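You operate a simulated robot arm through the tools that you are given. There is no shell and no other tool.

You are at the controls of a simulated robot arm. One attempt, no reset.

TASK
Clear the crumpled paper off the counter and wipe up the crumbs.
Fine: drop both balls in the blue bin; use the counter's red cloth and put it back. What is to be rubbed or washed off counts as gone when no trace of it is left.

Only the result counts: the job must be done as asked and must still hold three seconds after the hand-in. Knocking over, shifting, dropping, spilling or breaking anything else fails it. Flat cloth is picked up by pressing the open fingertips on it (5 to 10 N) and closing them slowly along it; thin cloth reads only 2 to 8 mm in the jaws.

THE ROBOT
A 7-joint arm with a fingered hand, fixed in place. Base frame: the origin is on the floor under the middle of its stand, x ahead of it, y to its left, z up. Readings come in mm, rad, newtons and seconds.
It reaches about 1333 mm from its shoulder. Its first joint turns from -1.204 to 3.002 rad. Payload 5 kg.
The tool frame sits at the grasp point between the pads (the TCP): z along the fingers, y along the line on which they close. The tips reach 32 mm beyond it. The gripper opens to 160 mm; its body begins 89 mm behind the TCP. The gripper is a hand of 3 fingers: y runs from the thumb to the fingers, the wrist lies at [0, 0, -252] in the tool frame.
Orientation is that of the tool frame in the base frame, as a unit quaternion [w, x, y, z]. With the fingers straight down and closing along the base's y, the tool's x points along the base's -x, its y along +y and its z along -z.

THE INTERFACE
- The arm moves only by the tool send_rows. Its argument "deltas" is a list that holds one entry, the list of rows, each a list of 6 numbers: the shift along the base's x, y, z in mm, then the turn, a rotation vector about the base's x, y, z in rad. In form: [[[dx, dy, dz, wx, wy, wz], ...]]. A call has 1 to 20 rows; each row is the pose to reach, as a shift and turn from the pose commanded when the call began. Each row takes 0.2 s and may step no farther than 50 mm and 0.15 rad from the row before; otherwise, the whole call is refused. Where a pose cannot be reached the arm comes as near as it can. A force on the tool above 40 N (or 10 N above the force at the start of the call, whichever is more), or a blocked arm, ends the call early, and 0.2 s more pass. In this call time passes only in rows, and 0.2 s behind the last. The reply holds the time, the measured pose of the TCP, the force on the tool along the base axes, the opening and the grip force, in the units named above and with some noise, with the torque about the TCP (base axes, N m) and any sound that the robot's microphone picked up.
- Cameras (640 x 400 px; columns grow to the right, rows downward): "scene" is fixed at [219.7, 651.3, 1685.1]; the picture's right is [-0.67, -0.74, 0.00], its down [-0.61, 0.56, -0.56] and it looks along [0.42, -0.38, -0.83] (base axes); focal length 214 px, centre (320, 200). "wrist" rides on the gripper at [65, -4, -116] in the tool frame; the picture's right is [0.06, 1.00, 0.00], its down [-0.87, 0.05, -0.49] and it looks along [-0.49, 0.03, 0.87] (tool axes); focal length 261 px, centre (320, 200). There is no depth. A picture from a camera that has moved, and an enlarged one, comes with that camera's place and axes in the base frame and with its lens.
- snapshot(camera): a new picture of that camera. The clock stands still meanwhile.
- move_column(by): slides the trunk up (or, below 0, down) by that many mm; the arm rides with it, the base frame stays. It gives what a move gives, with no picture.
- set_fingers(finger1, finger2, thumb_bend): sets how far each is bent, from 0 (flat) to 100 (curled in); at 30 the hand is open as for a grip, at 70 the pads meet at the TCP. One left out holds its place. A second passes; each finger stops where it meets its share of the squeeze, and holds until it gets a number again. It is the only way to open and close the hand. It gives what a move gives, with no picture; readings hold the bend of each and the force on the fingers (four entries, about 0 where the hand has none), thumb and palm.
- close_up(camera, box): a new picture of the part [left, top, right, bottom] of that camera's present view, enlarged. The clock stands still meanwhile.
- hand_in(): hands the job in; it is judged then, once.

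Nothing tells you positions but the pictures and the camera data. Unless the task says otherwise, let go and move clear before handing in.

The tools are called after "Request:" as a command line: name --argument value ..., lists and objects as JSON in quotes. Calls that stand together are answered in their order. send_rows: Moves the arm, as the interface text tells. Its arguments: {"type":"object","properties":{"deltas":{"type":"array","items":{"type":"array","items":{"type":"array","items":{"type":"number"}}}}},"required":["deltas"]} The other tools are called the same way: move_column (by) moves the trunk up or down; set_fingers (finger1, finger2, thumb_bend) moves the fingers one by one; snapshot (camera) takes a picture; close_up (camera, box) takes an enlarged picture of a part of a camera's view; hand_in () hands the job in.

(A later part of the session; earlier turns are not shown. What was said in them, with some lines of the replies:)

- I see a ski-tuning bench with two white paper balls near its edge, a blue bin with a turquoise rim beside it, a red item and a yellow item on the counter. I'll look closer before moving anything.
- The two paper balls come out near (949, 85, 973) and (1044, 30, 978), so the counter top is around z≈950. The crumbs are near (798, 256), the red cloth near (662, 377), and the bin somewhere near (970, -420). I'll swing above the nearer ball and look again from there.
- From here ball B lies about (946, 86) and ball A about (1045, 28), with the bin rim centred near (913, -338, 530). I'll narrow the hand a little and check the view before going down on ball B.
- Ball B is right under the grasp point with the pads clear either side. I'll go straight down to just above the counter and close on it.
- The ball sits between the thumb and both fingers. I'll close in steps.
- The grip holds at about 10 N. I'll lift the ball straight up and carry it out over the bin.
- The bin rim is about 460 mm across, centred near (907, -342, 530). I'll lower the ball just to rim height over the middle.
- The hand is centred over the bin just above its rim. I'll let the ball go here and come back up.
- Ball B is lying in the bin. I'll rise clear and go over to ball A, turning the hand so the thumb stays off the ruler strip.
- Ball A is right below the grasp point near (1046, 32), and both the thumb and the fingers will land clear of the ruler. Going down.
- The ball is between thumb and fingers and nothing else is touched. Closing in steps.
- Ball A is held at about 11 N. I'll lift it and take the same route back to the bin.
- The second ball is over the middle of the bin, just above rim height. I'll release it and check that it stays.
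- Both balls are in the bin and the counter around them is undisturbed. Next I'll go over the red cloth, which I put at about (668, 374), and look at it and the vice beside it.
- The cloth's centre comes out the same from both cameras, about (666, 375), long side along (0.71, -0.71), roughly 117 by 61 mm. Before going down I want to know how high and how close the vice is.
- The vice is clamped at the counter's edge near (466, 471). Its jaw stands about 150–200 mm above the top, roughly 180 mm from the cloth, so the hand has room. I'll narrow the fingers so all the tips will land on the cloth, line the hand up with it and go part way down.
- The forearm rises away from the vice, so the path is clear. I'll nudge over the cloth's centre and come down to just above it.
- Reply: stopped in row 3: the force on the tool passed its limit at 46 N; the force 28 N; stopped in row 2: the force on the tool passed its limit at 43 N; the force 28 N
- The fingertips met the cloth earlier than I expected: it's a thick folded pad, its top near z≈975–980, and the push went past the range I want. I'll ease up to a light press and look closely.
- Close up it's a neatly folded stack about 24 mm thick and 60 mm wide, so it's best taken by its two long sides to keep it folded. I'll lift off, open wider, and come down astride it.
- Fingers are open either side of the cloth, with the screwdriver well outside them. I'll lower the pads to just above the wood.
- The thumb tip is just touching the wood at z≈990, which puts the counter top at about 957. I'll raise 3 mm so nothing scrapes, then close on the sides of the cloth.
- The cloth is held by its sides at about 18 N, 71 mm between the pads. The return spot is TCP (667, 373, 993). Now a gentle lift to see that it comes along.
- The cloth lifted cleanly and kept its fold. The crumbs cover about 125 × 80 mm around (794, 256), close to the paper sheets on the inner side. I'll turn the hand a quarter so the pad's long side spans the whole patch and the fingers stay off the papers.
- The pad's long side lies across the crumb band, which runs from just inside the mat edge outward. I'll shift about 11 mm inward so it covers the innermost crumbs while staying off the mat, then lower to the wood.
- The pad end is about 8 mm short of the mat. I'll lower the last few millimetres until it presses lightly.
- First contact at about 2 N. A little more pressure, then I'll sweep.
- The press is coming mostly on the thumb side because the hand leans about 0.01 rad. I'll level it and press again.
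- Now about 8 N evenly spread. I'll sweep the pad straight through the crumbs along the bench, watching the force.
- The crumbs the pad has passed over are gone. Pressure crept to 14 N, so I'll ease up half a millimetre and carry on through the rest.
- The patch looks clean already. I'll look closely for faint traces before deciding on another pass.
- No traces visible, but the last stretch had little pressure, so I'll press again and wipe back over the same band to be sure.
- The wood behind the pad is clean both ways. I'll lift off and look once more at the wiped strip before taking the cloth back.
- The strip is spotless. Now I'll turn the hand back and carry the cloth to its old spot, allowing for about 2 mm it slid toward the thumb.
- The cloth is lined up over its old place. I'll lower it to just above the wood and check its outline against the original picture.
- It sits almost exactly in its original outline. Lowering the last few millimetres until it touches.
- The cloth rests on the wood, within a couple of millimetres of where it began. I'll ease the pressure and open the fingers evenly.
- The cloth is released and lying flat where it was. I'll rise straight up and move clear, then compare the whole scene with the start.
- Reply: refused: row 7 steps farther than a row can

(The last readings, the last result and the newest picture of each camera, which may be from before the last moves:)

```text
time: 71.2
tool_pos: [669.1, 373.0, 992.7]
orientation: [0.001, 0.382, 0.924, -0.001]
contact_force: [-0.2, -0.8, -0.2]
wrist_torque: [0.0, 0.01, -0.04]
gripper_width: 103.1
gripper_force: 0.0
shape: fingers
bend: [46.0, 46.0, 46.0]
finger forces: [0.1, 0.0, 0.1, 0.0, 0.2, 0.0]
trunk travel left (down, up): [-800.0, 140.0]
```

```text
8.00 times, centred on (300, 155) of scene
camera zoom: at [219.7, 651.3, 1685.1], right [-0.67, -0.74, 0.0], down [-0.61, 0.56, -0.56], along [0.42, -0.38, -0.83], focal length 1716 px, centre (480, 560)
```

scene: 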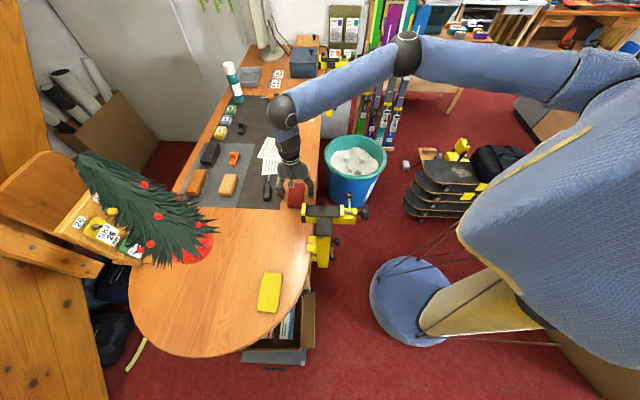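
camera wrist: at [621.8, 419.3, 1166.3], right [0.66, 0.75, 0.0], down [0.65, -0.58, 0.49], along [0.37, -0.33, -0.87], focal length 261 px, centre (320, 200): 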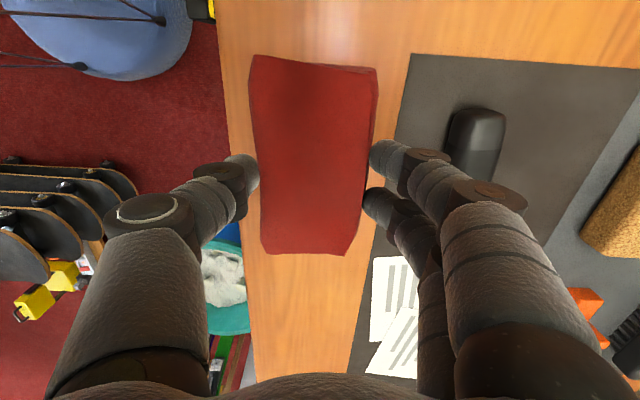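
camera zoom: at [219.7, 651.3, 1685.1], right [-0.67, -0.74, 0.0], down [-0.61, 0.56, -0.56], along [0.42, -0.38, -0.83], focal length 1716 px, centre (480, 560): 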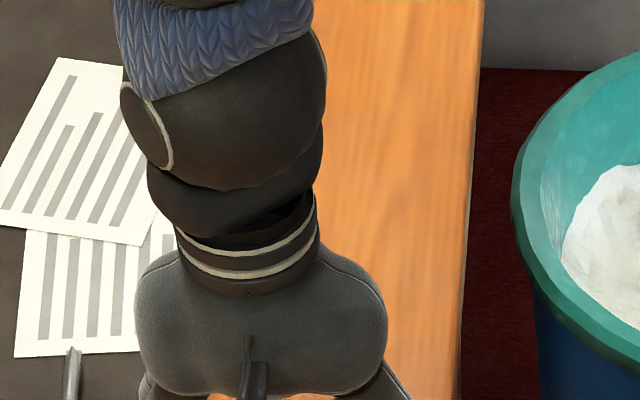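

That move had one step too long and was refused; nothing moved. I'll rise straight up first, then back away in smaller steps.

Request:
send_rows --deltas '[[[0, 0, 10, 0, 0, 0], [0, 0, 35, 0, 0, 0], [0, 0, 75, 0, 0, 0], [0, 0, 115, 0, 0, 0], [0, 0, 155, 0, 0, 0], [0, 0, 195, 0, 0, 0], [0, 0, 235, 0, 0, 0], [0, 0, 270, 0, 0, 0], [0, 0, 290, 0, 0, 0]]]'

Request:
send_rows --deltas '[[[-3, -15, 0, 0, 0, 0.05], [-11, -55, 0, 0, 0, 0.12], [-19, -97, 0, 0, 0, 0.2], [-27, -139, 0, 0, 0, 0.28], [-35, -181, 0, 0, 0, 0.36], [-43, -223, 0, 0, 0, 0.44], [-51, -265, 0, 0, 0, 0.52], [-59, -307, 0, 0, 0, 0.6], [-67, -349, 0, 0, 0, 0.68], [-75, -391, 0, 0, 0, 0.74], [-83, -433, 0, 0, 0, 0.78], [-91, -475, 0, 0, 0, 0.78], [-96, -505, 0, 0, 0, 0.78]]]'

Request:
snapshot --camera "scene"

Request:
close_up --camera "scene" --box '[220, 80, 400, 200]'

Request:
close_up --camera "scene" --box '[180, 150, 340, 250]'

Request:
close_up --camera "scene" --box '[275, 130, 325, 180]'

```text
time: 73.2
tool_pos: [667.4, 374.1, 1281.5]
orientation: [-0.001, 0.382, 0.924, -0.001]
contact_force: [0.4, 0.5, -0.3]
wrist_torque: [0.0, -0.01, 0.0]
gripper_width: 103.3
gripper_force: 0.0
shape: fingers
bend: [46.0, 46.0, 46.0]
finger forces: [0.0, 0.0, 0.1, 0.1, 0.1, 0.0]
trunk travel left (down, up): [-800.0, 140.0]
```

```text
time: 76.0
tool_pos: [573.4, -131.2, 1282.9]
orientation: [0.001, 0.002, 1.0, 0.0]
contact_force: [0.3, -0.9, -1.0]
wrist_torque: [0.0, 0.01, -0.03]
gripper_width: 103.1
gripper_force: 0.1
shape: fingers
bend: [46.0, 46.0, 46.0]
finger forces: [0.1, 0.0, 0.0, 0.0, 0.0, 0.1]
trunk travel left (down, up): [-800.0, 140.0]
```

```text
taken
```

scene: 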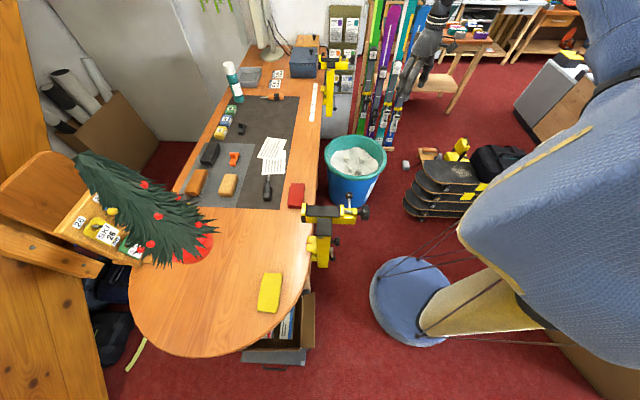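

```text
3.33 times, centred on (310, 140) of scene
camera zoom: at [219.7, 651.3, 1685.1], right [-0.67, -0.74, 0.0], down [-0.61, 0.56, -0.56], along [0.42, -0.38, -0.83], focal length 715 px, centre (353, 400)
```

zoom: 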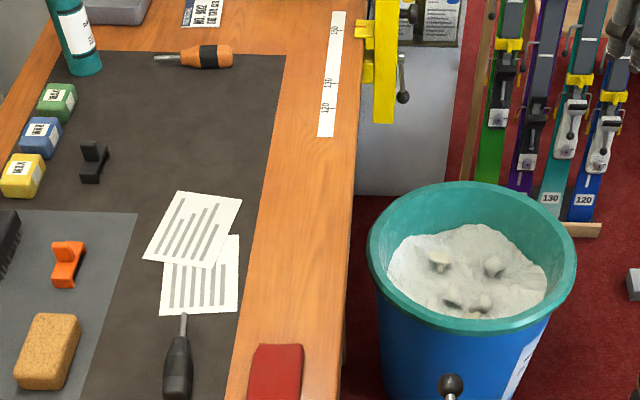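

```text
4.00 times, centred on (260, 200) of scene
camera zoom: at [219.7, 651.3, 1685.1], right [-0.67, -0.74, 0.0], down [-0.61, 0.56, -0.56], along [0.42, -0.38, -0.83], focal length 858 px, centre (560, 200)
```

zoom: 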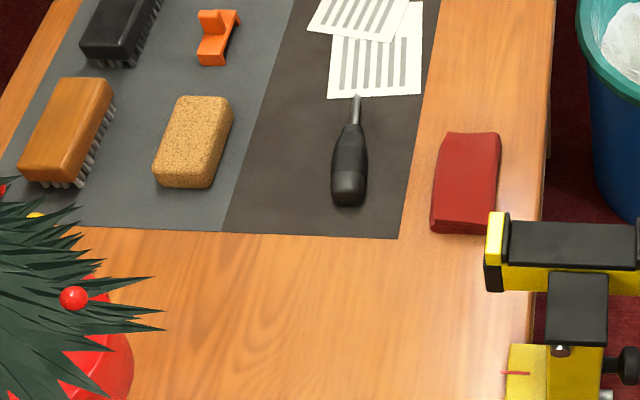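

```text
8.00 times, centred on (300, 155) of scene
camera zoom: at [219.7, 651.3, 1685.1], right [-0.67, -0.74, 0.0], down [-0.61, 0.56, -0.56], along [0.42, -0.38, -0.83], focal length 1716 px, centre (480, 560)
```

zoom: 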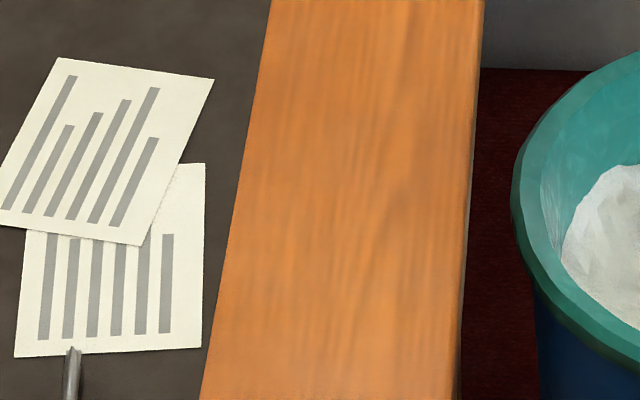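

The balls are in the bin, the strip where the crumbs lay shows bare wood with no trace, and the red cloth is back within a few millimetres of its place. Papers, screwdriver, ruler and everything else look unmoved, and the hand is empty and clear, so I'm handing in.

Request:
hand_in

```text
The job is handed in.
```

The job is handed in. Both paper balls are in the blue bin and the crumbs are wiped off the counter. The red cloth is folded and back within about 3–4 mm of where it was.

- **Crumbs:** I wiped the patch in two passes, and a close-up afterwards showed bare wood with no trace.
- **Cloth:** it turned out to be a thick folded stack, so I gripped it by its long sides instead of pressing and pinching it. My first touch pressed on it harder than intended, at about 46 N. I saw no damage or shift, and I lifted off and gripped it again.
- **Everything else:** the papers, screwdriver, ruler strip, vice and yellow cloth look unmoved against the starting pictures. The hand is empty and clear of the counter.

The hand-in reply only confirmed it was received, so I don't have a verdict.
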